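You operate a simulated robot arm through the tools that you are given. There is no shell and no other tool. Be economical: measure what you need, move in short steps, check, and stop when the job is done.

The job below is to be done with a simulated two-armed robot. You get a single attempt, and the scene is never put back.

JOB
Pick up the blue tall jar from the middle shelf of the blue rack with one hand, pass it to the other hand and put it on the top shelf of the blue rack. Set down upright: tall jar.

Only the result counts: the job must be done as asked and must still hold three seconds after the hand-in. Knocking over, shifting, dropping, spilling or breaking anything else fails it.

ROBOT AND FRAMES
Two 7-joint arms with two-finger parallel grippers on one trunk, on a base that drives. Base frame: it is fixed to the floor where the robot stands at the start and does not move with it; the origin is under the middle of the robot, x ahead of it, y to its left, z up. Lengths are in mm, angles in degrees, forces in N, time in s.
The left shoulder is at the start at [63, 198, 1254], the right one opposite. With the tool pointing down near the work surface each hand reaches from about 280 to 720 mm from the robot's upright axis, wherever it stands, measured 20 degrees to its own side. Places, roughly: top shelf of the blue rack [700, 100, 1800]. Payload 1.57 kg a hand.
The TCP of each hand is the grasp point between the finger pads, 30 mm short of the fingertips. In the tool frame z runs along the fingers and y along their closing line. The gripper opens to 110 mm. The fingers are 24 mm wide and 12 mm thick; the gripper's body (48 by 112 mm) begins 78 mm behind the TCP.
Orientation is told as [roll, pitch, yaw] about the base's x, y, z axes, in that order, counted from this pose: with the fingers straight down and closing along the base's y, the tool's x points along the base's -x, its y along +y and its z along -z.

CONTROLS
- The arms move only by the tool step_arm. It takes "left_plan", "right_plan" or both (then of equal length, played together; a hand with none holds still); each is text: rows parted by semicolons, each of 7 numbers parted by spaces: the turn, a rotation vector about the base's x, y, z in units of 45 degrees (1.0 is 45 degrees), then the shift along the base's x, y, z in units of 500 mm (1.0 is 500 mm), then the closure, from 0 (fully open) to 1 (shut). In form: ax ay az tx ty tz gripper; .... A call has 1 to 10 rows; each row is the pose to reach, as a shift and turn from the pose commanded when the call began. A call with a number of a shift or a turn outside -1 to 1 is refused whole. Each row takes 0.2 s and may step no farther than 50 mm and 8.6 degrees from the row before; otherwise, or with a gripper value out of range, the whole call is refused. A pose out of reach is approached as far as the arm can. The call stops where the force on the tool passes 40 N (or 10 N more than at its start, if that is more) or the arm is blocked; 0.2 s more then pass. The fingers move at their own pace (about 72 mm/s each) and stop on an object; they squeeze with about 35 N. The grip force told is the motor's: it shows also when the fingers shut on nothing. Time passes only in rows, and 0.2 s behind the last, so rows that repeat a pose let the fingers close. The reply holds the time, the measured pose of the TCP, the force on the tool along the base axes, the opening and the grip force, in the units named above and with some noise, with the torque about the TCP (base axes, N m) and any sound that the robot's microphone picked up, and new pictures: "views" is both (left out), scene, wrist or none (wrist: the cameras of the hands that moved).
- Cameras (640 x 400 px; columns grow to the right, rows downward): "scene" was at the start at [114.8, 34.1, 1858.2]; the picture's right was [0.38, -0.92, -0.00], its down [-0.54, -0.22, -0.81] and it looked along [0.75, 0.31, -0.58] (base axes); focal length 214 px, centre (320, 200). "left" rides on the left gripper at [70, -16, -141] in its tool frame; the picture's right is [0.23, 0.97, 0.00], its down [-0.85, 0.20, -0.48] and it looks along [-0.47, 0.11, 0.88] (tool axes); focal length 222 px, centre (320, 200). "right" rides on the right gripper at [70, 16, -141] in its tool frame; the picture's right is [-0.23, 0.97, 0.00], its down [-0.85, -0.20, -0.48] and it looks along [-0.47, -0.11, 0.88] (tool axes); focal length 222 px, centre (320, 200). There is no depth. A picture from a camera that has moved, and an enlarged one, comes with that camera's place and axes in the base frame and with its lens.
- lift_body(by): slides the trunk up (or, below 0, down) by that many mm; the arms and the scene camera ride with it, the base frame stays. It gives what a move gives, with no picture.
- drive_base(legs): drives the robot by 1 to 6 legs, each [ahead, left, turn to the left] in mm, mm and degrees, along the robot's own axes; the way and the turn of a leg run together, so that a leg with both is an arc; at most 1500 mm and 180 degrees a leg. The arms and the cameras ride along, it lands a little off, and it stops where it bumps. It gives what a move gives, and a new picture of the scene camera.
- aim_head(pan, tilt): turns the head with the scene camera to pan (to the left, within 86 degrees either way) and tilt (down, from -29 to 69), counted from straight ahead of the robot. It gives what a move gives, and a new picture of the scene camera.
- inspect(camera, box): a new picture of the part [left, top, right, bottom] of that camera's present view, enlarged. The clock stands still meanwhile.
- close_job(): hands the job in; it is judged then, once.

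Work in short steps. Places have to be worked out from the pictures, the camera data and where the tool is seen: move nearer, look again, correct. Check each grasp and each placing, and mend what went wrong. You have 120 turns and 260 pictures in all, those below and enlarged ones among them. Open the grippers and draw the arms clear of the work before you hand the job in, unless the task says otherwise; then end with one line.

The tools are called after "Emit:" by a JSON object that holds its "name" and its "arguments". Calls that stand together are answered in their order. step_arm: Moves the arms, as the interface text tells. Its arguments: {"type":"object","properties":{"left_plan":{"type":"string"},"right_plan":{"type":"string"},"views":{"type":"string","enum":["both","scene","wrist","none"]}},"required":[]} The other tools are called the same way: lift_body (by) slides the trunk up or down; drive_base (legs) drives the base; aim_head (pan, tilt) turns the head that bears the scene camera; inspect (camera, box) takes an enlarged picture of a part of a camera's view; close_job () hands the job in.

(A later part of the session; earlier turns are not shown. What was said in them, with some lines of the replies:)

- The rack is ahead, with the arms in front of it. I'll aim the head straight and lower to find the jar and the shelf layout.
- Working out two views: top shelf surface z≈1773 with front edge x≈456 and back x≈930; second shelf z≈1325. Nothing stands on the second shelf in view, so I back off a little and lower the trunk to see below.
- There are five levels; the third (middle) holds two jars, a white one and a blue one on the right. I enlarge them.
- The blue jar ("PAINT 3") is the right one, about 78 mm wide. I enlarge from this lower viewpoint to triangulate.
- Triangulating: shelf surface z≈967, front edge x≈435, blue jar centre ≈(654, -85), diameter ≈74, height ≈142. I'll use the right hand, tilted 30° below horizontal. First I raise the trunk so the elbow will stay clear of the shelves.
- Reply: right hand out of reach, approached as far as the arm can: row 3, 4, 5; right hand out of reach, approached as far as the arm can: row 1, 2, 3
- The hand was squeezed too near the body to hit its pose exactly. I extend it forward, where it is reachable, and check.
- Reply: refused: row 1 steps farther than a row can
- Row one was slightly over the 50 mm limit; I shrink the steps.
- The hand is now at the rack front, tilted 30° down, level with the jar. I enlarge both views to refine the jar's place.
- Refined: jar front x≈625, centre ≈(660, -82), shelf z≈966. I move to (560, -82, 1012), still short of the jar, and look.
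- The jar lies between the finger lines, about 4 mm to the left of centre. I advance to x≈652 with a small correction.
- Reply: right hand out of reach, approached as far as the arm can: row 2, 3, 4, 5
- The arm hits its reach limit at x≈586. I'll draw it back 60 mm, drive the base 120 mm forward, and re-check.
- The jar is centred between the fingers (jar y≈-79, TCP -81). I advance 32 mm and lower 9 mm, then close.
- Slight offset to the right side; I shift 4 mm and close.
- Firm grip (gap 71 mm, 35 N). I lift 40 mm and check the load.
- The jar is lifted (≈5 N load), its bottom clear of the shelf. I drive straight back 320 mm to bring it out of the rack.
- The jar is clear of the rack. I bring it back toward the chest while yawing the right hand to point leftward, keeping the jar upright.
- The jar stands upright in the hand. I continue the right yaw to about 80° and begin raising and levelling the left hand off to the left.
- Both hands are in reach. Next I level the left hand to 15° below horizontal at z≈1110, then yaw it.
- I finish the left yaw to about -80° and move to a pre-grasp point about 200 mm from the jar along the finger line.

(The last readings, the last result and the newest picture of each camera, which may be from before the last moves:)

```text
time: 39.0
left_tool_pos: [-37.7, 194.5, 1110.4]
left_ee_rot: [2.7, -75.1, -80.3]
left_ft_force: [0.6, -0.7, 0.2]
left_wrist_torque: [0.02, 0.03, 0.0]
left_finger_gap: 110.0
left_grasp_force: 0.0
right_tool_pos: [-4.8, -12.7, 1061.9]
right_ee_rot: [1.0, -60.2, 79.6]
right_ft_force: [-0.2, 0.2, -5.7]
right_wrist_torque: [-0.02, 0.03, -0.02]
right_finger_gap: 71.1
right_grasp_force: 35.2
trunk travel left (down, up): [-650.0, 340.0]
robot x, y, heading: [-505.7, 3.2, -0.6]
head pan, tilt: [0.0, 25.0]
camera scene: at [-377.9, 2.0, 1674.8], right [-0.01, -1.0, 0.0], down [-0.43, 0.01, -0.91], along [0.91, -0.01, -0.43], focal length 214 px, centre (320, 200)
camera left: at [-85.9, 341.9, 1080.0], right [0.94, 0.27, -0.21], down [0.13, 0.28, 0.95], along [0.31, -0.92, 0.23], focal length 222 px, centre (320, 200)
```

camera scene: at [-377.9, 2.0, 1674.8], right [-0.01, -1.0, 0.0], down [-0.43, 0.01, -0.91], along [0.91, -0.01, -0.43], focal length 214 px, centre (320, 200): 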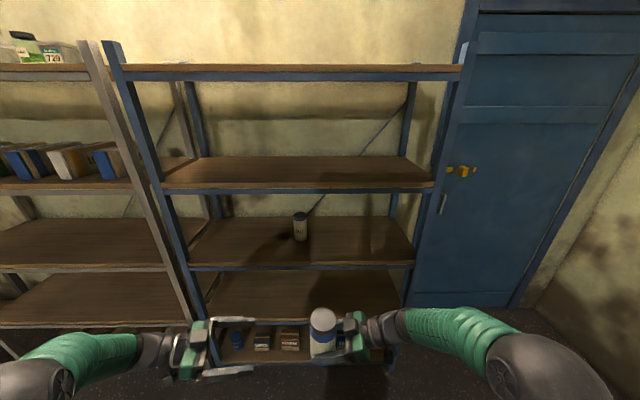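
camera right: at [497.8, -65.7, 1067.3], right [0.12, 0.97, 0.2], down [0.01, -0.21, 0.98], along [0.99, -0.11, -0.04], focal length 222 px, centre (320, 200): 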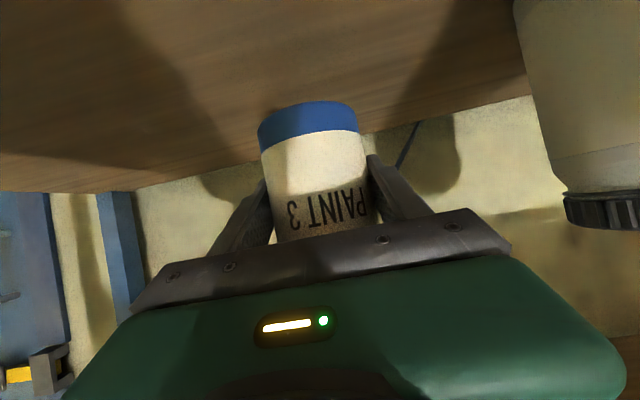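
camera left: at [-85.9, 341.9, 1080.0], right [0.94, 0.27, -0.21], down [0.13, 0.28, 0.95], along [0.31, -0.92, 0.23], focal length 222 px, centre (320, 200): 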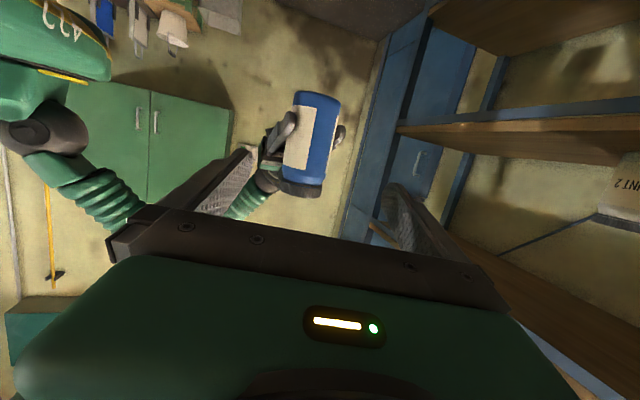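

The left hand is aligned; jar axis estimated near (1, -8). I go in to about 75 mm short, at z≈1116.

Emit:
{"name": "step_arm", "arguments": {"left_plan": "0 0 0 0.01 -0.08 0.01 0; 0 0 0 0.03 -0.16 0.012 0; 0 0 0 0.05 -0.235 0.012 0; 0 0 0 0.05 -0.235 0.012 0", "views": "both"}}

Emit:
{"name": "inspect", "arguments": {"camera": "scene", "box": [240, 290, 400, 390]}}

```text
time: 40.0
left_tool_pos: [-13.3, 74.7, 1118.0]
left_ee_rot: [2.8, -75.2, -80.3]
left_ft_force: [-0.1, 0.0, 0.5]
left_wrist_torque: [-0.02, 0.0, 0.0]
left_finger_gap: 110.1
left_grasp_force: 0.0
right_tool_pos: [-4.6, -12.6, 1061.2]
right_ee_rot: [0.9, -60.2, 79.6]
right_ft_force: [-0.2, 0.1, -6.0]
right_wrist_torque: [-0.02, 0.0, 0.0]
right_finger_gap: 70.8
right_grasp_force: 34.8
trunk travel left (down, up): [-650.0, 340.0]
robot x, y, heading: [-501.7, 7.1, -0.9]
head pan, tilt: [0.0, 25.0]
camera scene: at [-377.7, 2.7, 1674.7], right [-0.01, -1.0, 0.0], down [-0.43, 0.01, -0.91], along [0.91, -0.01, -0.43], focal length 214 px, centre (320, 200)
camera left: at [-61.0, 223.0, 1086.8], right [0.94, 0.27, -0.21], down [0.13, 0.28, 0.95], along [0.31, -0.92, 0.23], focal length 222 px, centre (320, 200)
```

scene: 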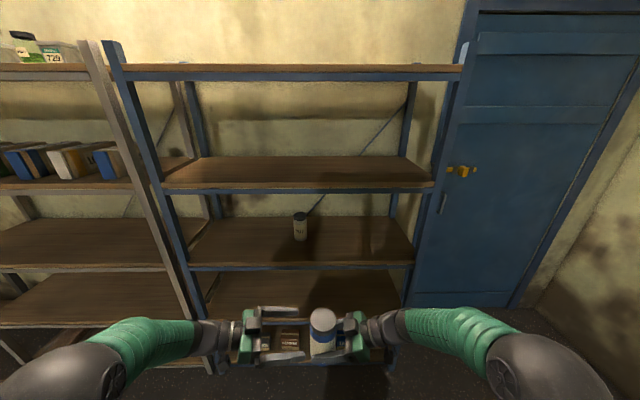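
left: 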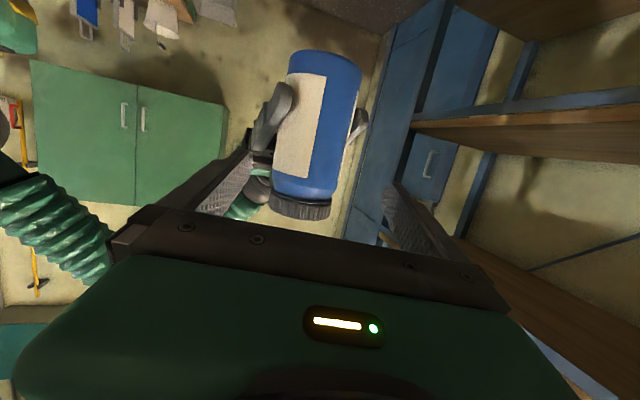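

```text
4.00 times, centred on (320, 340) of scene
camera zoom: at [-377.7, 2.7, 1674.7], right [-0.01, -1.0, 0.0], down [-0.43, 0.01, -0.91], along [0.91, -0.01, -0.43], focal length 858 px, centre (320, -360)
```

zoom: 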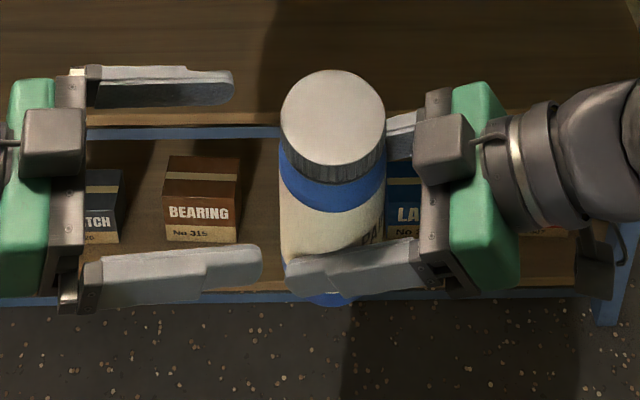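

The jar axis is at x≈-2 and the left fingers are above the right ones. I advance so the TCP reaches the jar axis, at z≈1113, in small steps.

Emit:
{"name": "step_arm", "arguments": {"left_plan": "0 0 0 0.006 -0.04 -0.008 0; 0 0 0 0.012 -0.08 -0.01 0; 0 0 0 0.018 -0.12 -0.01 0; 0 0 0 0.022 -0.156 -0.01 0; 0 0 0 0.022 -0.156 -0.01 0", "views": "wrist"}}

Emit:
{"name": "inspect", "arguments": {"camera": "scene", "box": [240, 290, 400, 390]}}

```text
time: 41.1
left_tool_pos: [-1.2, -1.2, 1112.9]
left_ee_rot: [2.9, -75.0, -80.3]
left_ft_force: [-4.3, 27.6, 11.2]
left_wrist_torque: [0.07, 0.73, -1.83]
left_finger_gap: 109.1
left_grasp_force: 0.2
right_tool_pos: [-3.6, -18.4, 1061.6]
right_ee_rot: [0.8, -59.9, 79.5]
right_ft_force: [4.7, -28.5, -15.8]
right_wrist_torque: [1.15, -0.42, 1.65]
right_finger_gap: 71.1
right_grasp_force: 34.8
trunk travel left (down, up): [-650.0, 340.0]
robot x, y, heading: [-506.3, 4.1, -0.6]
head pan, tilt: [0.0, 25.0]
camera left: at [-49.2, 145.9, 1082.2], right [0.94, 0.27, -0.21], down [0.13, 0.28, 0.95], along [0.31, -0.92, 0.22], focal length 222 px, centre (320, 200)
```

left: 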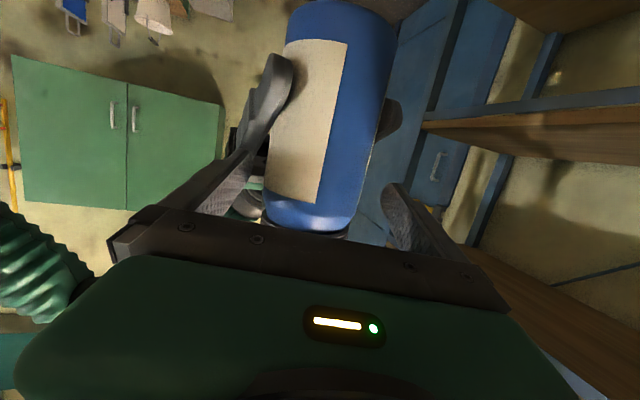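

```text
4.00 times, centred on (320, 340) of scene
camera zoom: at [-377.4, 1.3, 1674.7], right [-0.01, -1.0, 0.0], down [-0.43, 0.01, -0.91], along [0.9, -0.01, -0.43], focal length 858 px, centre (320, -360)
```

zoom: 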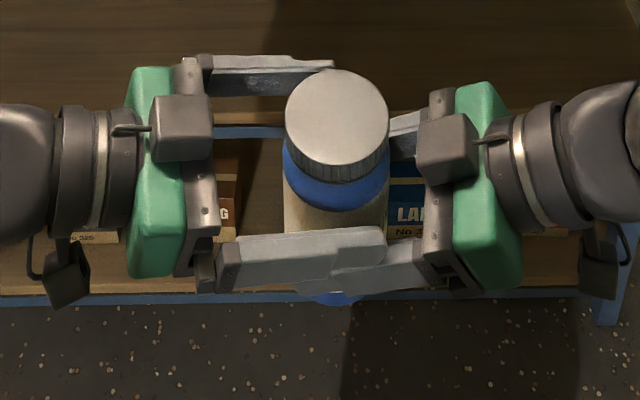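

Force readings show the left near fingertip bumping the right hand's finger root (28 N). I back off about 14 mm and rise 4 mm so it clears; the jar would still be 10 mm inside the left tips.

Emit:
{"name": "step_arm", "arguments": {"left_plan": "0 0 0 -0.002 0.015 0.004 0; 0 0 0 -0.004 0.03 0.008 0; 0 0 0 -0.004 0.03 0.008 0", "views": "none"}}

Emit:
{"name": "inspect", "arguments": {"camera": "scene", "box": [260, 300, 380, 375]}}

Emit:
{"name": "inspect", "arguments": {"camera": "right", "box": [0, 0, 640, 400]}}

```text
time: 42.0
left_tool_pos: [-2.2, 12.8, 1115.3]
left_ee_rot: [2.7, -75.0, -80.4]
left_ft_force: [0.1, 1.0, 0.6]
left_wrist_torque: [-0.02, -0.02, -0.01]
left_finger_gap: 109.8
left_grasp_force: 0.1
right_tool_pos: [-5.0, -14.4, 1061.9]
right_ee_rot: [0.9, -60.1, 79.6]
right_ft_force: [0.4, -1.0, -5.9]
right_wrist_torque: [-0.02, 0.0, 0.01]
right_finger_gap: 70.8
right_grasp_force: 34.7
trunk travel left (down, up): [-650.0, 340.0]
robot x, y, heading: [-501.0, 2.0, -0.9]
head pan, tilt: [0.0, 25.0]
```

```text
5.33 times, centred on (320, 338) of scene
camera zoom: at [-377.2, 1.4, 1674.7], right [-0.01, -1.0, 0.0], down [-0.43, 0.01, -0.91], along [0.9, -0.01, -0.43], focal length 1144 px, centre (320, -533)
```

zoom: 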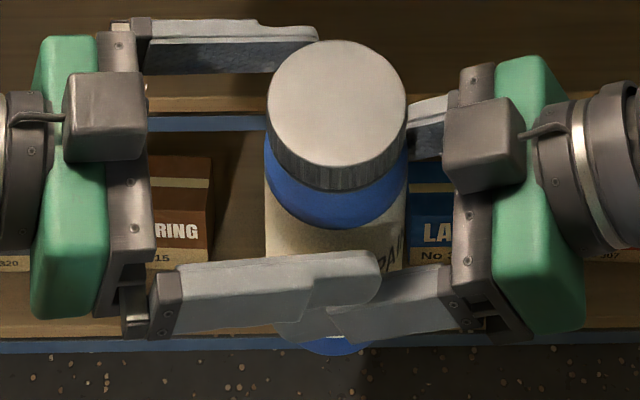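

```text
1.00 times, centred on (320, 200) of right (not enlarged: the box is as wide or as high as the picture)
camera zoom: at [-47.5, -166.3, 1070.4], right [-0.94, 0.27, 0.21], down [0.21, -0.03, 0.98], along [0.27, 0.96, -0.03], focal length 222 px, centre (320, 200)
```

zoom: 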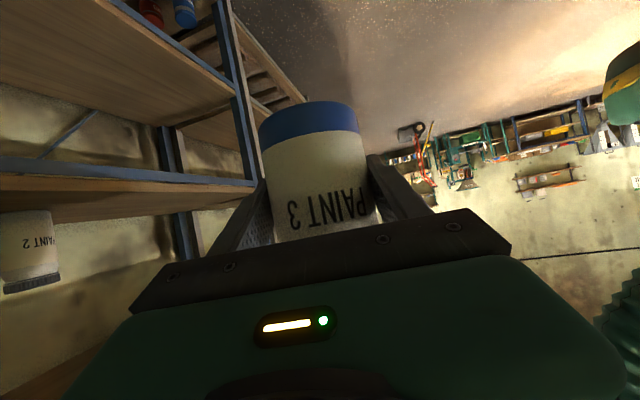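

Forces are back to zero. I go 4 mm in and close the left fingers gently, watching for forces.

Emit:
{"name": "step_arm", "arguments": {"left_plan": "0 0 0 0 -0.008 0.003 0; 0 0 0 0 -0.008 0.003 0.2; 0 0 0 0 -0.008 0.003 0.3; 0 0 0 0 -0.008 0.003 0.4; 0 0 0 0 -0.008 0.003 0.6; 0 0 0 0 -0.008 0.003 0.8; 0 0 0 0 -0.008 0.003 0.8; 0 0 0 0 -0.008 0.003 0.8", "views": "wrist"}}

Emit:
{"name": "inspect", "arguments": {"camera": "scene", "box": [260, 300, 380, 375]}}

```text
time: 43.6
left_tool_pos: [-7.7, 5.6, 1119.2]
left_ee_rot: [2.0, -75.2, -80.3]
left_ft_force: [-0.9, -0.5, -0.4]
left_wrist_torque: [-0.25, 0.1, 0.07]
left_finger_gap: 71.0
left_grasp_force: 35.7
right_tool_pos: [-4.5, -16.2, 1062.6]
right_ee_rot: [0.5, -60.0, 79.5]
right_ft_force: [1.0, 0.7, -3.3]
right_wrist_torque: [0.25, -0.08, -0.1]
right_finger_gap: 71.2
right_grasp_force: 35.2
trunk travel left (down, up): [-650.0, 340.0]
robot x, y, heading: [-502.7, 2.3, -0.9]
head pan, tilt: [0.0, 25.0]
stopped in row 8 (right hand): the force on the tool passed its limit at 41 N (the readings are from after the stop); the commanded pose is now the measured one
camera left: at [-54.6, 153.9, 1087.1], right [0.94, 0.26, -0.21], down [0.14, 0.28, 0.95], along [0.3, -0.93, 0.23], focal length 222 px, centre (320, 200)
```

left: 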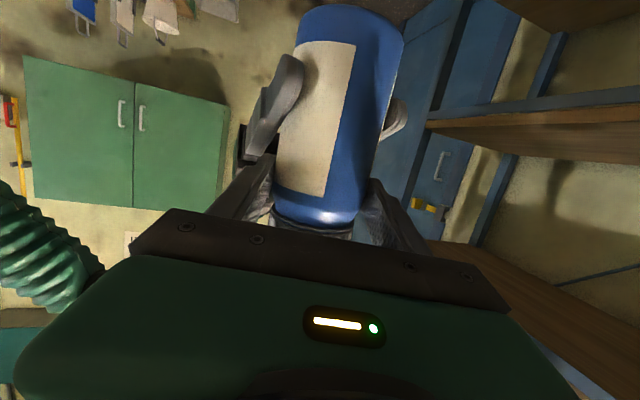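

```text
5.33 times, centred on (320, 338) of scene
camera zoom: at [-377.7, 1.4, 1674.8], right [-0.01, -1.0, 0.0], down [-0.43, 0.01, -0.91], along [0.91, -0.01, -0.43], focal length 1144 px, centre (320, -533)
```

zoom: 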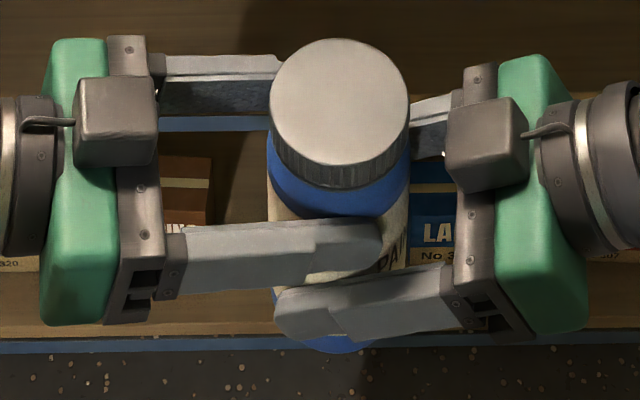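

Both hands grip at the full 71 mm diameter and the residual forces are small. Now I open the right hand while the left holds.

Emit:
{"name": "step_arm", "arguments": {"left_plan": "0 0 0 0 0 0 0.8; 0 0 0 0 0 0 0.8; 0 0 0 0 0 0 0.8; 0 0 0 0 0 0 0.8", "right_plan": "0 0 0 0 0 0 0.25; 0 0 0 0 0 0 0.15; 0 0 0 0 0 0 0.1; 0 0 0 0 0 0 0.1", "views": "none"}}

Emit:
{"name": "inspect", "arguments": {"camera": "scene", "box": [260, 300, 380, 375]}}

```text
time: 44.6
left_tool_pos: [-5.8, 6.5, 1119.0]
left_ee_rot: [2.2, -75.2, -80.5]
left_ft_force: [0.0, -0.2, -0.9]
left_wrist_torque: [0.14, 0.01, 0.0]
left_finger_gap: 71.2
left_grasp_force: 35.2
right_tool_pos: [-3.5, -15.2, 1062.2]
right_ee_rot: [0.5, -60.0, 79.7]
right_ft_force: [0.1, 0.1, 0.3]
right_wrist_torque: [-0.02, 0.01, 0.05]
right_finger_gap: 99.0
right_grasp_force: 0.1
trunk travel left (down, up): [-650.0, 340.0]
robot x, y, heading: [-502.3, 3.6, -0.7]
head pan, tilt: [0.0, 25.0]
```

```text
5.33 times, centred on (320, 338) of scene
camera zoom: at [-377.3, 1.4, 1674.7], right [-0.01, -1.0, 0.0], down [-0.43, 0.01, -0.91], along [0.9, -0.01, -0.43], focal length 1144 px, centre (320, -533)
```

zoom: 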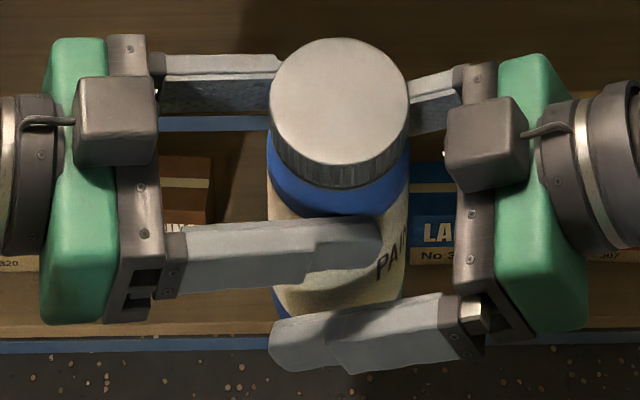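

The right hand is open and free of load. I retract it along its finger direction and check that the left carries the jar.

Emit:
{"name": "step_arm", "arguments": {"right_plan": "0 0 0 -0.01 -0.06 0 0.1; 0 0 0 -0.02 -0.14 0 0.1; 0 0 0 -0.035 -0.22 0 0.1; 0 0 0 -0.05 -0.3 0 0.1; 0 0 0 -0.05 -0.38 0 0.1; 0 0 0 -0.05 -0.38 0 0.1", "views": "scene"}}

Emit:
{"name": "inspect", "arguments": {"camera": "left", "box": [0, 0, 640, 400]}}

```text
time: 46.0
left_tool_pos: [-6.6, 5.0, 1118.2]
left_ee_rot: [2.2, -75.2, -80.5]
left_ft_force: [-0.5, -0.1, 0.5]
left_wrist_torque: [0.1, 0.05, 0.02]
left_finger_gap: 71.2
left_grasp_force: 34.9
right_tool_pos: [-29.9, -205.7, 1062.9]
right_ee_rot: [0.5, -60.1, 79.6]
right_ft_force: [-0.2, -0.6, 0.1]
right_wrist_torque: [0.03, -0.02, 0.02]
right_finger_gap: 98.8
right_grasp_force: 0.2
trunk travel left (down, up): [-650.0, 340.0]
robot x, y, heading: [-504.0, 3.5, -0.9]
head pan, tilt: [0.0, 25.0]
camera scene: at [-377.5, 0.0, 1674.7], right [-0.01, -1.0, 0.0], down [-0.43, 0.01, -0.91], along [0.91, -0.01, -0.43], focal length 214 px, centre (320, 200)
```

scene: 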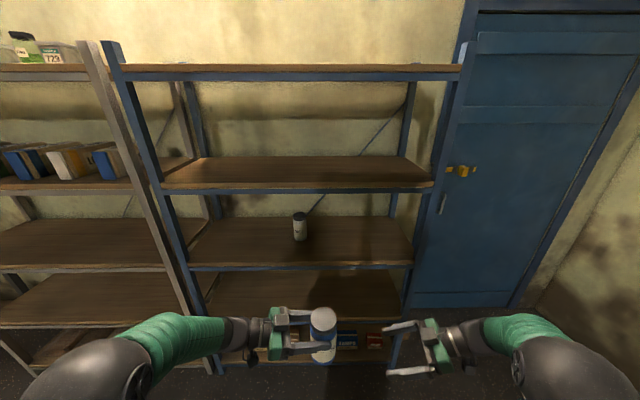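

```text
1.00 times, centred on (320, 200) of left (not enlarged: the box is as wide or as high as the picture)
camera zoom: at [-54.2, 153.0, 1087.3], right [0.94, 0.26, -0.21], down [0.14, 0.28, 0.95], along [0.3, -0.93, 0.23], focal length 222 px, centre (320, 200)
```

zoom: 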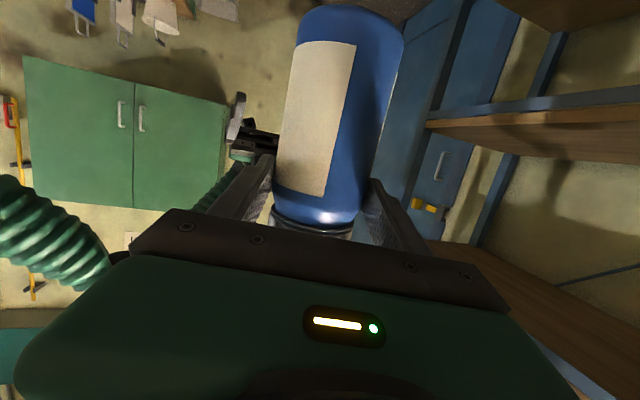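

The left hand carries the jar alone. I now yaw the left hand back toward the rack (keeping its pitch) moving to y≈100, and turn the right hand back to the front as well.

Emit:
{"name": "step_arm", "arguments": {"left_plan": "0 0 0.11 0 0.03 0 0.8; 0 0 0.22 0 0.06 0 0.8; 0 0 0.33 0 0.09 0 0.8; 0 0 0.44 0 0.12 0 0.8; 0 0 0.55 0 0.15 0 0.8; 0 0 0.66 0 0.18 0 0.8; 0 0 0.77 0 0.2 0 0.8; 0 0 0.88 0 0.2 0 0.8", "right_plan": "0 0 -0.11 0 -0.01 0 0.1; 0 0 -0.22 0 -0.02 0 0.1; 0 0 -0.33 0 -0.03 0 0.1; 0 0 -0.44 0 -0.04 0 0.1; 0 0 -0.55 0 -0.05 0 0.1; 0 0 -0.66 0 -0.06 0 0.1; 0 0 -0.77 0 -0.06 0 0.1; 0 0 -0.88 0 -0.06 0 0.1", "views": "none"}}

Emit:
{"name": "step_arm", "arguments": {"left_plan": "0 0 0.11 0.02 0 0 0.8; 0 0 0.22 0.04 0 0 0.8; 0 0 0.33 0.06 0 0 0.8; 0 0 0.44 0.08 0 0 0.8; 0 0 0.55 0.1 0 0 0.8; 0 0 0.66 0.12 0 0 0.8; 0 0 0.77 0.14 0 0 0.8; 0 0 0.88 0.14 0 0 0.8", "right_plan": "0 0 -0.11 0 0 -0.02 0.1; 0 0 -0.22 0 0 -0.04 0.1; 0 0 -0.33 0 0 -0.06 0.1; 0 0 -0.44 0 0 -0.08 0.1; 0 0 -0.55 0 0 -0.1 0.1; 0 0 -0.66 0 0 -0.12 0.1; 0 0 -0.77 0 0 -0.14 0.1; 0 0 -0.88 0 0 -0.16 0.1", "views": "both"}}

```text
time: 47.8
left_tool_pos: [-8.1, 107.5, 1119.6]
left_ee_rot: [2.6, -75.2, -41.1]
left_ft_force: [-0.3, 0.4, -0.7]
left_wrist_torque: [0.02, 0.07, -0.03]
left_finger_gap: 71.2
left_grasp_force: 34.8
right_tool_pos: [-29.7, -236.6, 1063.5]
right_ee_rot: [0.3, -60.2, 40.0]
right_ft_force: [-0.6, -0.7, 0.0]
right_wrist_torque: [-0.02, 0.02, 0.01]
right_finger_gap: 98.8
right_grasp_force: 0.1
trunk travel left (down, up): [-650.0, 340.0]
robot x, y, heading: [-506.3, 3.0, -1.0]
head pan, tilt: [0.0, 25.0]
```

```text
time: 49.6
left_tool_pos: [64.5, 106.2, 1116.9]
left_ee_rot: [2.8, -75.2, -1.7]
left_ft_force: [0.5, -0.1, 0.0]
left_wrist_torque: [0.03, 0.12, 0.01]
left_finger_gap: 71.0
left_grasp_force: 35.0
right_tool_pos: [0.1, -242.0, 974.1]
right_ee_rot: [0.3, -59.9, 0.4]
right_ft_force: [0.1, 0.7, -1.0]
right_wrist_torque: [0.0, 0.03, 0.04]
right_finger_gap: 99.1
right_grasp_force: 0.1
right hand out of reach, approached as far as the arm can: row 5, 6, 7, 8
trunk travel left (down, up): [-650.0, 340.0]
robot x, y, heading: [-501.8, 2.3, -0.8]
head pan, tilt: [0.0, 25.0]
camera scene: at [-377.1, 0.8, 1674.7], right [-0.01, -1.0, 0.0], down [-0.43, 0.01, -0.9], along [0.9, -0.01, -0.43], focal length 214 px, centre (320, 200)
camera right: at [-159.2, -228.1, 984.1], right [0.1, 0.97, 0.2], down [0.02, -0.2, 0.98], along [0.99, -0.1, -0.04], focal length 222 px, centre (320, 200)
camera left: at [-90.7, 86.7, 1086.7], right [-0.08, 0.98, -0.21], down [-0.25, 0.18, 0.95], along [0.97, 0.12, 0.23], focal length 222 px, centre (320, 200)
```

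scene: 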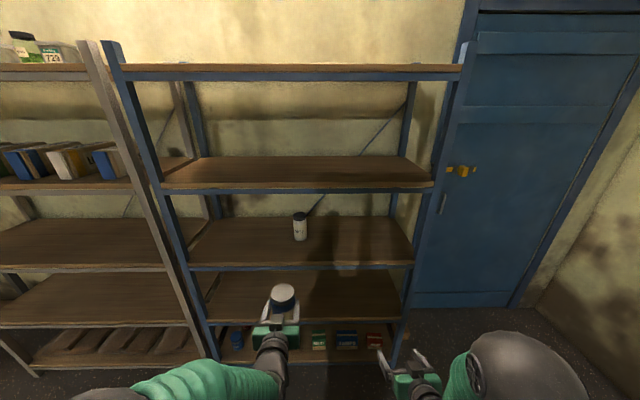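
right: 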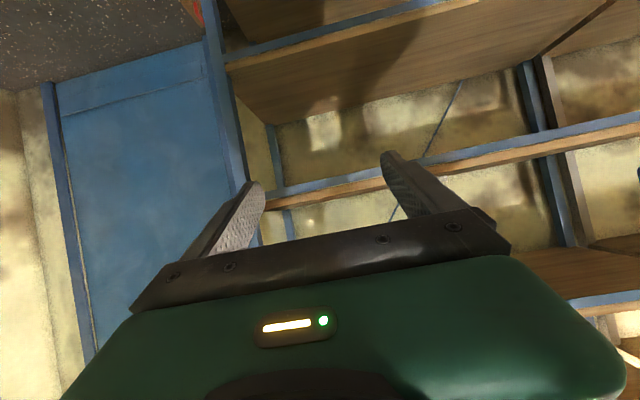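
left: 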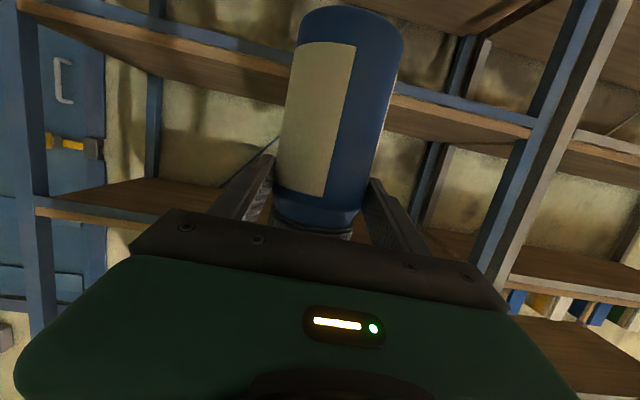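

The left hand now faces the rack with the jar upright. I fold the right hand down and back while raising the left.

Emit:
{"name": "step_arm", "arguments": {"left_plan": "0 0 0 0 0 0.06 0.8; 0 0 0 0 0 0.12 0.8; 0 0 0 0 0 0.18 0.8; 0 0 0 0 0 0.24 0.8; 0 0 0 0 0 0.3 0.8; 0 0 0 0 0 0.36 0.8; 0 0 0 0 0 0.42 0.8; 0 0 0 0 0 0.48 0.8", "right_plan": "0 0.11 0 0 0 -0.02 0.1; 0 0.22 0 -0.01 0 -0.04 0.1; 0 0.33 0 -0.03 0 -0.06 0.1; 0 0.44 0 -0.05 0 -0.08 0.1; 0 0.55 0 -0.08 0.02 -0.1 0.1; 0 0.66 0 -0.12 0.04 -0.12 0.1; 0 0.77 0 -0.16 0.06 -0.14 0.1; 0 0.9 0 -0.2 0.08 -0.16 0.1", "views": "none"}}

Emit:
{"name": "step_arm", "arguments": {"left_plan": "0 0 0 0 0 0.06 0.8; 0 0 0 0 0 0.12 0.8; 0 0 0 0 0 0.18 0.8; 0 0 0 0 0 0.24 0.8", "right_plan": "0 0.11 0 -0.04 0.01 -0.03 0.1; 0 0.22 0 -0.08 0.02 -0.06 0.1; 0 0.33 0 -0.12 0.03 -0.09 0.1; 0 0.43 0 -0.15 0.05 -0.12 0.1", "views": "both"}}

```text
time: 51.4
left_tool_pos: [62.3, 105.9, 1357.7]
left_ee_rot: [2.3, -75.2, -1.3]
left_ft_force: [-0.7, 0.6, -6.7]
left_wrist_torque: [-0.03, 0.16, 0.0]
left_finger_gap: 70.8
left_grasp_force: 34.9
right_tool_pos: [-102.3, -201.7, 895.1]
right_ee_rot: [0.7, -19.5, 0.3]
right_ft_force: [0.3, -0.3, 0.0]
right_wrist_torque: [0.01, -0.02, -0.02]
right_finger_gap: 99.2
right_grasp_force: 0.1
trunk travel left (down, up): [-650.0, 340.0]
robot x, y, heading: [-503.8, 4.3, -0.9]
head pan, tilt: [0.0, 25.0]
```

```text
time: 52.4
left_tool_pos: [63.3, 107.3, 1478.6]
left_ee_rot: [2.5, -75.1, -1.6]
left_ft_force: [0.5, -0.1, -5.5]
left_wrist_torque: [0.03, 0.12, -0.02]
left_finger_gap: 71.2
left_grasp_force: 34.7
right_tool_pos: [-178.2, -176.6, 835.9]
right_ee_rot: [0.7, -0.1, 0.3]
right_ft_force: [-0.1, -0.1, -0.3]
right_wrist_torque: [0.02, -0.01, 0.0]
right_finger_gap: 99.1
right_grasp_force: 0.1
trunk travel left (down, up): [-650.0, 340.0]
robot x, y, heading: [-509.7, 0.9, -0.9]
head pan, tilt: [0.0, 25.0]
camera scene: at [-377.9, 1.8, 1674.7], right [-0.01, -1.0, 0.0], down [-0.43, 0.01, -0.91], along [0.91, -0.01, -0.43], focal length 214 px, centre (320, 200)
camera right: at [-249.0, -162.7, 976.3], right [0.22, 0.97, 0.01], down [0.85, -0.2, 0.48], along [0.47, -0.09, -0.88], focal length 222 px, centre (320, 200)
camera left: at [-90.3, 88.7, 1447.3], right [-0.07, 0.98, -0.21], down [-0.25, 0.18, 0.95], along [0.97, 0.12, 0.23], focal length 222 px, centre (320, 200)
```

scene: 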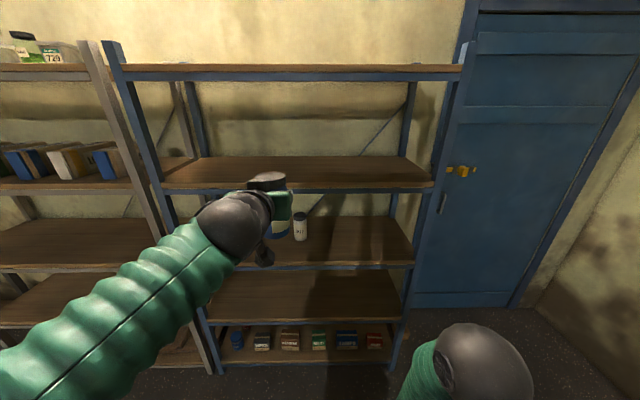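
right: 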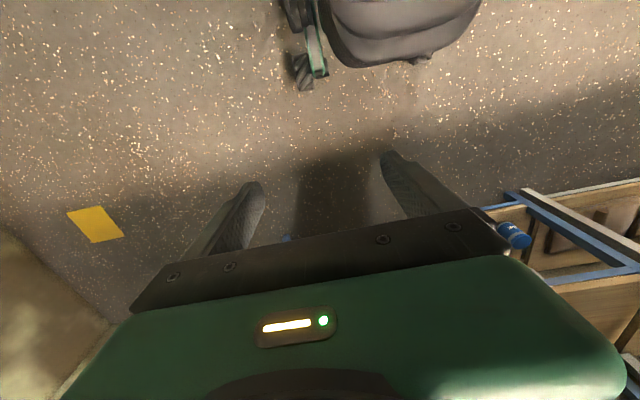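
left: 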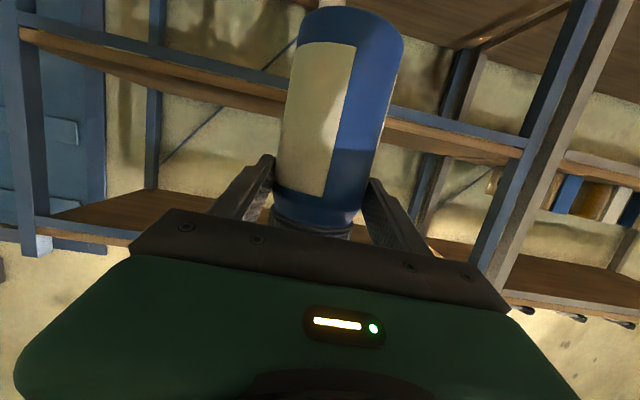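

Load ≈5.5 N in the left hand, all steady. I raise the trunk 335 mm and tilt the head to see the top shelf.

Emit:
{"name": "lift_body", "arguments": {"by": 335}}

Emit:
{"name": "step_arm", "arguments": {"left_plan": "0 0 0 0 0 0.06 0.8; 0 0 0 0 0 0.12 0.8; 0 0 0 0 0 0.18 0.8; 0 0 0 0 0 0.24 0.8; 0 0 0 0 0 0.24 0.8", "views": "both"}}

```text
time: 55.7
left_tool_pos: [63.3, 107.4, 1812.6]
left_ee_rot: [2.5, -75.2, -1.5]
left_ft_force: [0.3, 0.2, -5.8]
left_wrist_torque: [0.01, 0.12, -0.01]
left_finger_gap: 71.1
left_grasp_force: 34.5
right_tool_pos: [-177.1, -176.7, 1170.5]
right_ee_rot: [0.7, -0.1, 0.3]
right_ft_force: [0.2, 1.2, 0.1]
right_wrist_torque: [-0.02, -0.03, 0.01]
right_finger_gap: 99.2
right_grasp_force: 0.0
trunk travel left (down, up): [-985.0, 5.0]
robot x, y, heading: [-505.2, 6.2, -0.8]
head pan, tilt: [0.0, 25.0]
```

```text
time: 56.9
left_tool_pos: [62.5, 105.0, 1932.3]
left_ee_rot: [2.6, -75.1, -1.7]
left_ft_force: [0.6, 0.2, -5.8]
left_wrist_torque: [0.0, 0.14, 0.0]
left_finger_gap: 71.0
left_grasp_force: 35.2
right_tool_pos: [-176.9, -177.6, 1171.3]
right_ee_rot: [0.8, -0.1, 0.4]
right_ft_force: [0.5, 0.4, 0.4]
right_wrist_torque: [0.03, 0.0, -0.02]
right_finger_gap: 99.1
right_grasp_force: 0.2
trunk travel left (down, up): [-985.0, 5.0]
robot x, y, heading: [-502.1, 5.1, -0.7]
head pan, tilt: [0.0, 25.0]
camera scene: at [-376.6, 0.7, 2009.7], right [-0.01, -1.0, 0.0], down [-0.43, 0.01, -0.91], along [0.91, -0.01, -0.43], focal length 214 px, centre (320, 200)
camera left: at [-90.3, 86.9, 1901.8], right [-0.07, 0.98, -0.21], down [-0.25, 0.18, 0.95], along [0.97, 0.12, 0.23], focal length 222 px, centre (320, 200)
```

scene: 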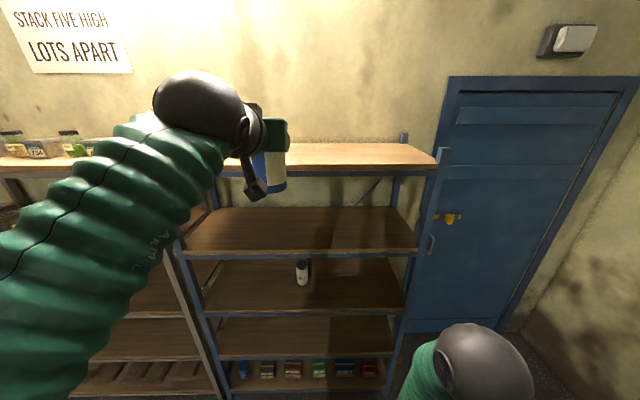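
left: 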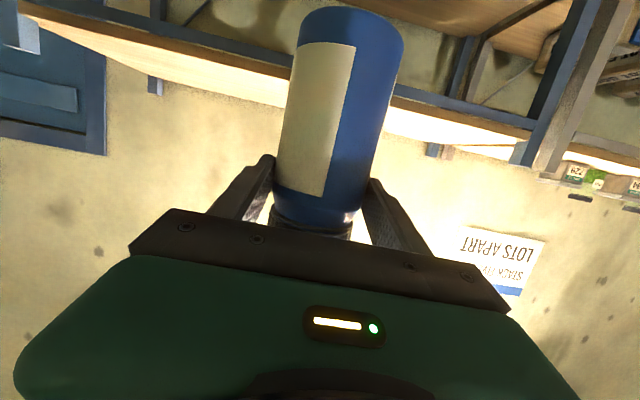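

The jar bottom is now about 50 mm above the top shelf level. I drive forward 300 mm, still short of the rack, and look.

Emit:
{"name": "drive_base", "arguments": {"legs": [[300, 0, 0]]}}

Emit:
{"name": "inspect", "arguments": {"camera": "left", "box": [0, 0, 640, 400]}}

```text
time: 58.9
left_tool_pos: [351.3, 107.4, 1936.2]
left_ee_rot: [2.2, -75.5, -0.8]
left_ft_force: [-0.1, 0.1, -6.0]
left_wrist_torque: [0.0, 0.11, -0.02]
left_finger_gap: 71.2
left_grasp_force: 35.0
right_tool_pos: [115.2, -177.3, 1174.2]
right_ee_rot: [0.7, -0.6, 0.7]
right_ft_force: [-0.2, -1.2, -0.5]
right_wrist_torque: [-0.02, -0.03, -0.03]
right_finger_gap: 98.9
right_grasp_force: 0.2
trunk travel left (down, up): [-985.0, 5.0]
robot x, y, heading: [-204.4, -0.0, -0.5]
head pan, tilt: [0.0, 25.0]
camera scene: at [-90.5, -0.3, 2010.6], right [-0.01, -1.0, 0.0], down [-0.42, 0.0, -0.91], along [0.91, -0.01, -0.42], focal length 214 px, centre (320, 200)
```

scene: 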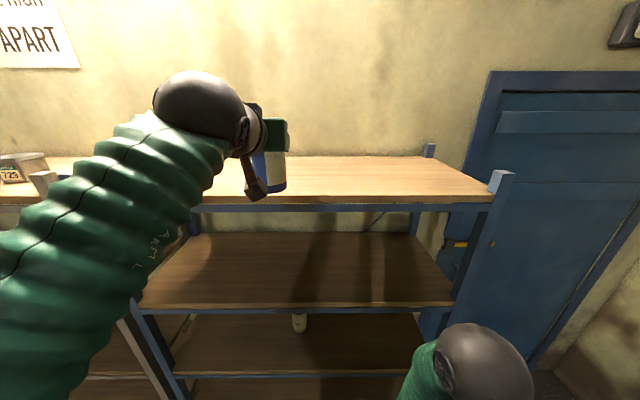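

```text
1.00 times, centred on (320, 200) of left (not enlarged: the box is as wide or as high as the picture)
camera zoom: at [196.3, 87.8, 1904.5], right [-0.08, 0.97, -0.21], down [-0.25, 0.18, 0.95], along [0.96, 0.13, 0.23], focal length 222 px, centre (320, 200)
```

zoom: 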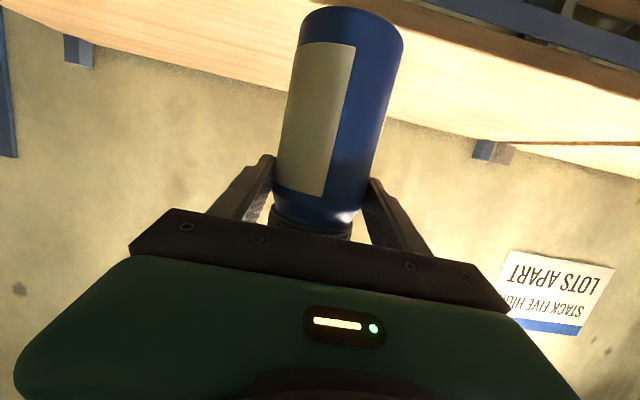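

The jar is above shelf level and the way is clear. I drive another 155 mm so the jar is over the front part of the shelf.

Emit:
{"name": "drive_base", "arguments": {"legs": [[155, 0, 0]]}}

Emit:
{"name": "inspect", "arguments": {"camera": "scene", "box": [180, 80, 340, 240]}}

Emit:
{"name": "inspect", "arguments": {"camera": "left", "box": [0, 0, 640, 400]}}

```text
time: 60.3
left_tool_pos: [501.2, 106.3, 1939.2]
left_ee_rot: [2.0, -75.7, -0.7]
left_ft_force: [-0.5, 0.3, -4.8]
left_wrist_torque: [0.0, 0.15, 0.03]
left_finger_gap: 71.1
left_grasp_force: 34.8
right_tool_pos: [268.5, -179.8, 1174.3]
right_ee_rot: [0.8, -0.7, 0.6]
right_ft_force: [0.2, 0.5, 0.2]
right_wrist_torque: [-0.02, -0.02, -0.01]
right_finger_gap: 98.9
right_grasp_force: 0.0
trunk travel left (down, up): [-985.0, 5.0]
robot x, y, heading: [-51.2, -1.4, -0.5]
head pan, tilt: [0.0, 25.0]
camera scene: at [60.7, -1.6, 2010.9], right [-0.01, -1.0, 0.0], down [-0.42, 0.0, -0.91], along [0.91, -0.01, -0.42], focal length 214 px, centre (320, 200)
```

scene: 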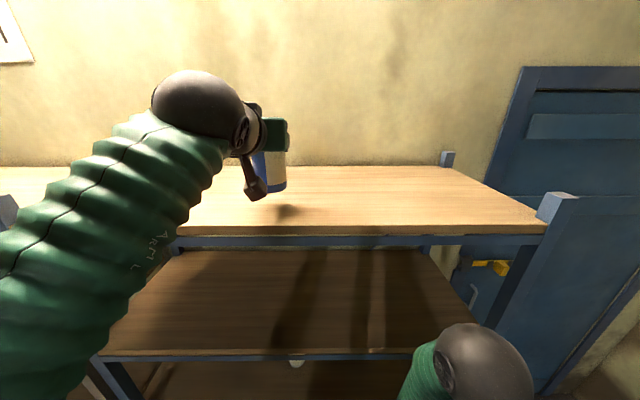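

```text
2.50 times, centred on (260, 160) of scene
camera zoom: at [60.7, -1.6, 2010.9], right [-0.01, -1.0, 0.0], down [-0.42, 0.0, -0.91], along [0.91, -0.01, -0.42], focal length 536 px, centre (470, 300)
```

zoom: 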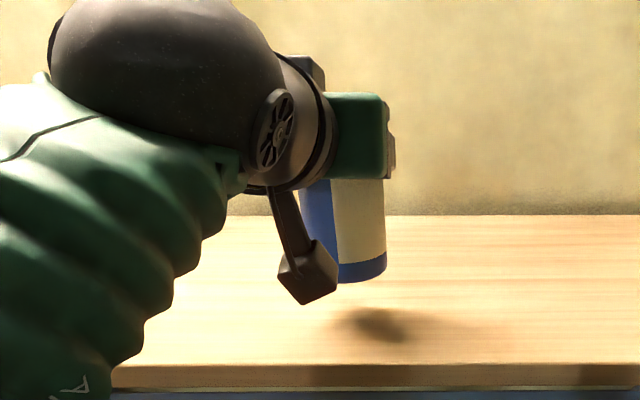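

```text
1.00 times, centred on (320, 200) of left (not enlarged: the box is as wide or as high as the picture)
camera zoom: at [346.9, 86.5, 1906.1], right [-0.08, 0.97, -0.21], down [-0.26, 0.19, 0.95], along [0.96, 0.13, 0.24], focal length 222 px, centre (320, 200)
```

zoom: 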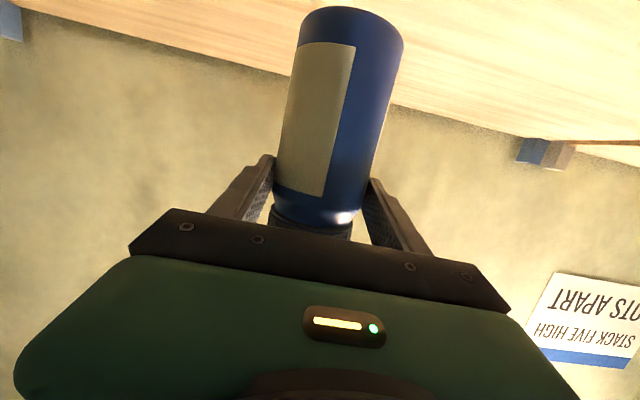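

Shelf surface confirmed ≈1778; jar bottom ≈1836. I move 35 mm further in and lower 46 mm, then check.

Emit:
{"name": "step_arm", "arguments": {"left_plan": "0 0 0 0.035 0 -0.01 0.8; 0 0 0 0.07 0 -0.03 0.8; 0 0 0 0.07 0 -0.06 0.8; 0 0 0 0.07 0 -0.08 0.8; 0 0 0 0.07 0 -0.092 0.8; 0 0 0 0.07 0 -0.092 0.8", "views": "scene"}}

Emit:
{"name": "inspect", "arguments": {"camera": "scene", "box": [180, 80, 340, 240]}}

```text
time: 61.7
left_tool_pos: [548.9, 106.6, 1889.2]
left_ee_rot: [1.9, -75.5, -0.6]
left_ft_force: [3.1, 0.6, 1.9]
left_wrist_torque: [-0.2, -0.21, 0.06]
left_finger_gap: 70.9
left_grasp_force: 35.0
right_tool_pos: [277.3, -179.4, 1170.6]
right_ee_rot: [0.9, -0.3, 0.5]
right_ft_force: [0.0, 0.1, 0.7]
right_wrist_torque: [0.02, 0.0, 0.02]
right_finger_gap: 98.9
right_grasp_force: 0.1
trunk travel left (down, up): [-985.0, 5.0]
robot x, y, heading: [-49.4, -1.2, -0.3]
head pan, tilt: [0.0, 25.0]
camera scene: at [76.2, -2.0, 2010.0], right [-0.01, -1.0, 0.0], down [-0.42, 0.0, -0.91], along [0.91, -0.01, -0.42], focal length 214 px, centre (320, 200)
```

scene: 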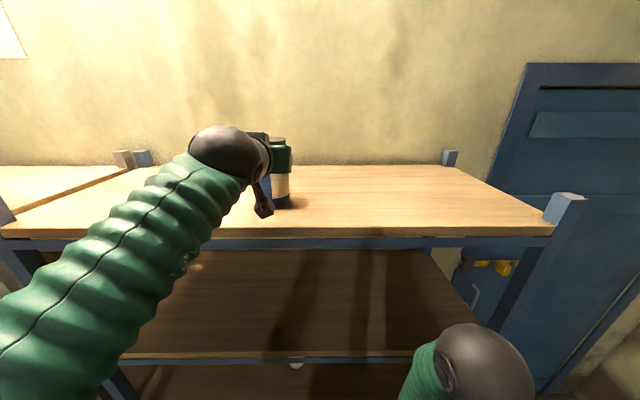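

```text
2.50 times, centred on (260, 160) of scene
camera zoom: at [76.2, -2.0, 2010.0], right [-0.01, -1.0, 0.0], down [-0.42, 0.0, -0.91], along [0.91, -0.01, -0.42], focal length 536 px, centre (470, 300)
```

zoom: 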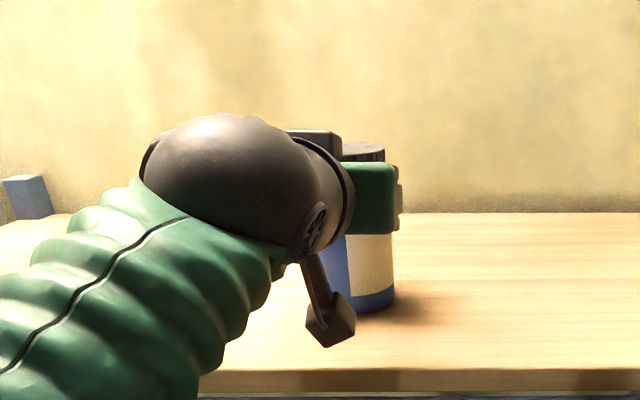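

Contact with the shelf is sensed (force went from -5.5 to +1.9 N). I press 2 mm more to seat it flat and check.

Emit:
{"name": "step_arm", "arguments": {"left_plan": "0 0 0 0 0 -0.003 0.8; 0 0 0 0 0 -0.005 0.8; 0 0 0 0 0 -0.005 0.8", "views": "wrist"}}

```text
time: 62.5
left_tool_pos: [546.1, 106.3, 1888.5]
left_ee_rot: [1.7, -75.7, -0.5]
left_ft_force: [6.0, 1.4, 20.1]
left_wrist_torque: [-0.33, -0.51, 0.07]
left_finger_gap: 71.0
left_grasp_force: 34.5
right_tool_pos: [276.4, -179.8, 1171.8]
right_ee_rot: [0.8, -0.3, 0.6]
right_ft_force: [0.2, -0.4, 0.2]
right_wrist_torque: [0.01, -0.04, 0.0]
right_finger_gap: 99.0
right_grasp_force: 0.1
trunk travel left (down, up): [-985.0, 5.0]
robot x, y, heading: [-51.2, -4.3, -0.3]
head pan, tilt: [0.0, 25.0]
camera left: at [393.2, 86.5, 1856.4], right [-0.08, 0.97, -0.21], down [-0.26, 0.19, 0.95], along [0.96, 0.13, 0.24], focal length 222 px, centre (320, 200)
```

left: 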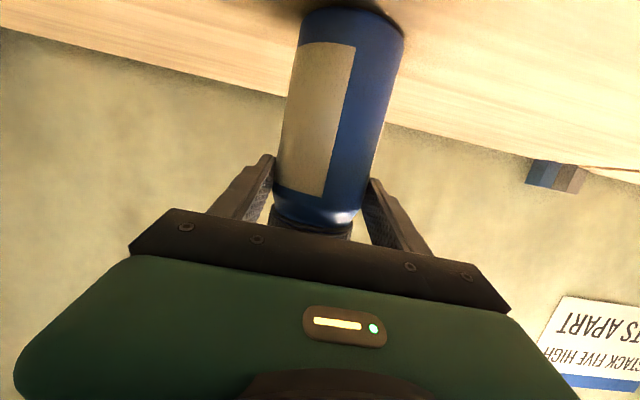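

The jar is seated (20 N upward). I relax about 1.5 mm and open gradually.

Emit:
{"name": "step_arm", "arguments": {"left_plan": "0 0 0 0 0 0.003 0.8; 0 0 0 0 0 0.003 0.8; 0 0 0 0 0 0.003 0.3; 0 0 0 0 0 0.003 0.2; 0 0 0 0 0 0.003 0.1; 0 0 0 0 0 0.003 0; 0 0 0 0 0 0.003 0; 0 0 0 0 0 0.003 0", "views": "both"}}

```text
time: 64.3
left_tool_pos: [547.7, 105.8, 1886.7]
left_ee_rot: [2.0, -75.3, -0.6]
left_ft_force: [-0.5, 0.8, 0.5]
left_wrist_torque: [0.0, -0.03, 0.02]
left_finger_gap: 110.0
left_grasp_force: 0.1
right_tool_pos: [275.7, -179.7, 1172.0]
right_ee_rot: [0.8, -0.3, 0.7]
right_ft_force: [-1.5, 0.6, -0.4]
right_wrist_torque: [0.0, 0.01, -0.02]
right_finger_gap: 99.0
right_grasp_force: 0.0
trunk travel left (down, up): [-985.0, 5.0]
robot x, y, heading: [-51.4, 0.9, -0.7]
head pan, tilt: [0.0, 25.0]
camera scene: at [74.9, -2.4, 2009.9], right [-0.01, -1.0, 0.0], down [-0.42, 0.0, -0.91], along [0.91, -0.01, -0.42], focal length 214 px, centre (320, 200)
camera left: at [393.6, 86.1, 1855.9], right [-0.08, 0.97, -0.21], down [-0.25, 0.19, 0.95], along [0.96, 0.13, 0.23], focal length 222 px, centre (320, 200)
```

scene: 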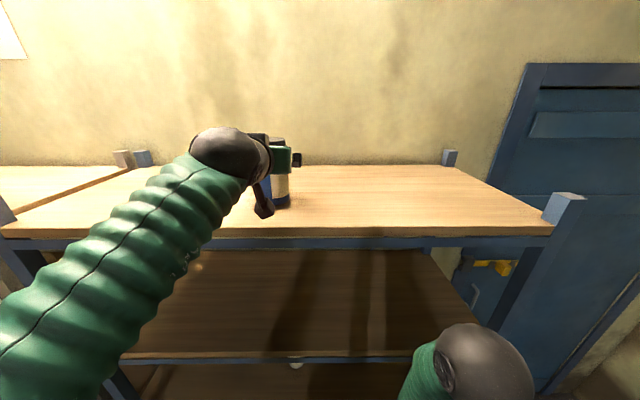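
left: 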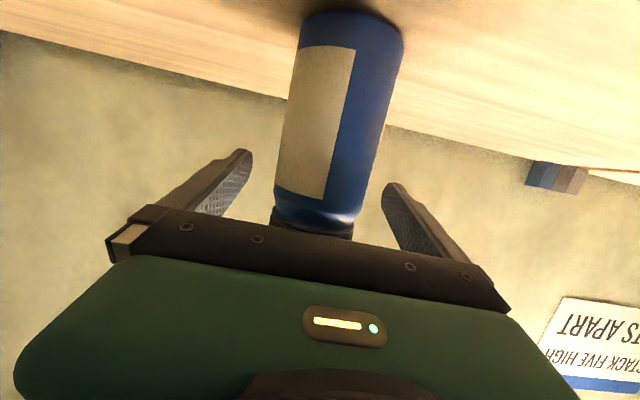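

The jar stands by itself. I withdraw the left hand straight back with the arm, then drive back.

Emit:
{"name": "step_arm", "arguments": {"left_plan": "0 0 0 -0.03 0 0 0; 0 0 0 -0.08 0 0 0; 0 0 0 -0.14 0 0 0; 0 0 0 -0.2 0 0.02 0; 0 0 0 -0.24 0 0.06 0", "views": "none"}}

Emit:
{"name": "drive_base", "arguments": {"legs": [[-300, 0, 0]]}}

Emit:
{"name": "inspect", "arguments": {"camera": "left", "box": [0, 0, 640, 400]}}

```text
time: 65.5
left_tool_pos: [427.5, 106.6, 1919.1]
left_ee_rot: [1.9, -75.4, -0.6]
left_ft_force: [-0.7, 0.5, 0.0]
left_wrist_torque: [-0.03, -0.02, -0.03]
left_finger_gap: 110.1
left_grasp_force: 0.0
right_tool_pos: [275.4, -179.1, 1172.1]
right_ee_rot: [0.7, -0.3, 0.6]
right_ft_force: [0.7, 0.0, -0.9]
right_wrist_torque: [0.02, 0.01, 0.0]
right_finger_gap: 98.9
right_grasp_force: 0.1
trunk travel left (down, up): [-985.0, 5.0]
robot x, y, heading: [-50.2, -1.9, -0.2]
head pan, tilt: [0.0, 25.0]
```

```text
time: 67.6
left_tool_pos: [134.2, 109.1, 1916.5]
left_ee_rot: [2.1, -75.0, -0.6]
left_ft_force: [0.3, 0.2, -0.2]
left_wrist_torque: [0.02, -0.05, 0.01]
left_finger_gap: 110.0
left_grasp_force: 0.1
right_tool_pos: [-20.8, -176.6, 1170.5]
right_ee_rot: [0.8, -0.1, 0.7]
right_ft_force: [0.9, -0.5, 0.5]
right_wrist_torque: [0.04, 0.05, 0.01]
right_finger_gap: 98.8
right_grasp_force: 0.0
trunk travel left (down, up): [-985.0, 5.0]
robot x, y, heading: [-352.9, 5.2, -0.3]
head pan, tilt: [0.0, 25.0]
camera scene: at [-218.3, 0.8, 2009.3], right [-0.01, -1.0, 0.0], down [-0.43, 0.0, -0.9], along [0.9, -0.01, -0.43], focal length 214 px, centre (320, 200)
```

scene: 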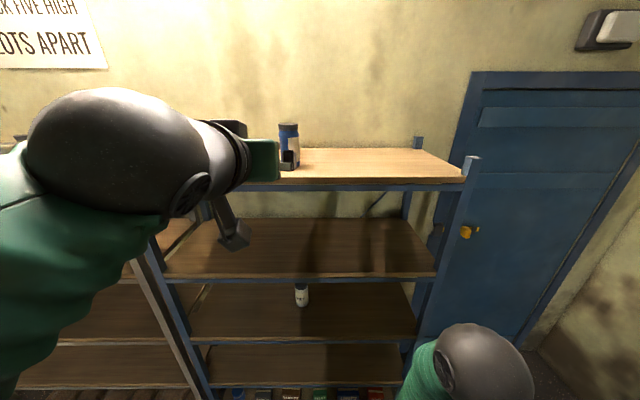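

```text
1.00 times, centred on (320, 200) of left (not enlarged: the box is as wide or as high as the picture)
camera zoom: at [-19.7, 89.2, 1884.7], right [-0.08, 0.97, -0.21], down [-0.25, 0.19, 0.95], along [0.97, 0.13, 0.22], focal length 222 px, centre (320, 200)
```

zoom: 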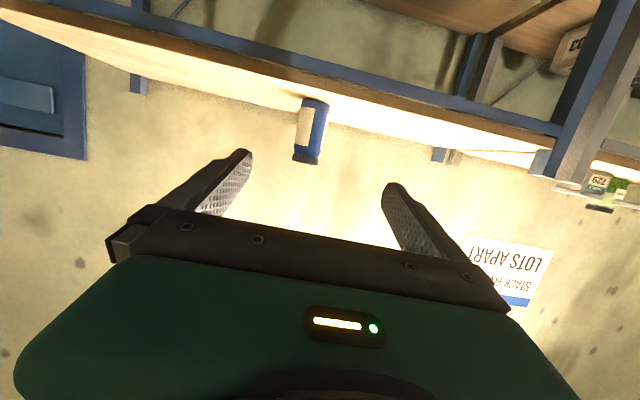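

The jar stands upright on the top shelf, the white jar is undisturbed, both grippers are open (99 and 110 mm) and the arms are clear. I hand in.

Emit:
{"name": "close_job", "arguments": {}}

```text
The job is handed in.
```

The blue jar was passed from the right hand to the left and now stands upright on the top shelf of the blue rack; the job is handed in, and the last pictures showed the white jar in its place.
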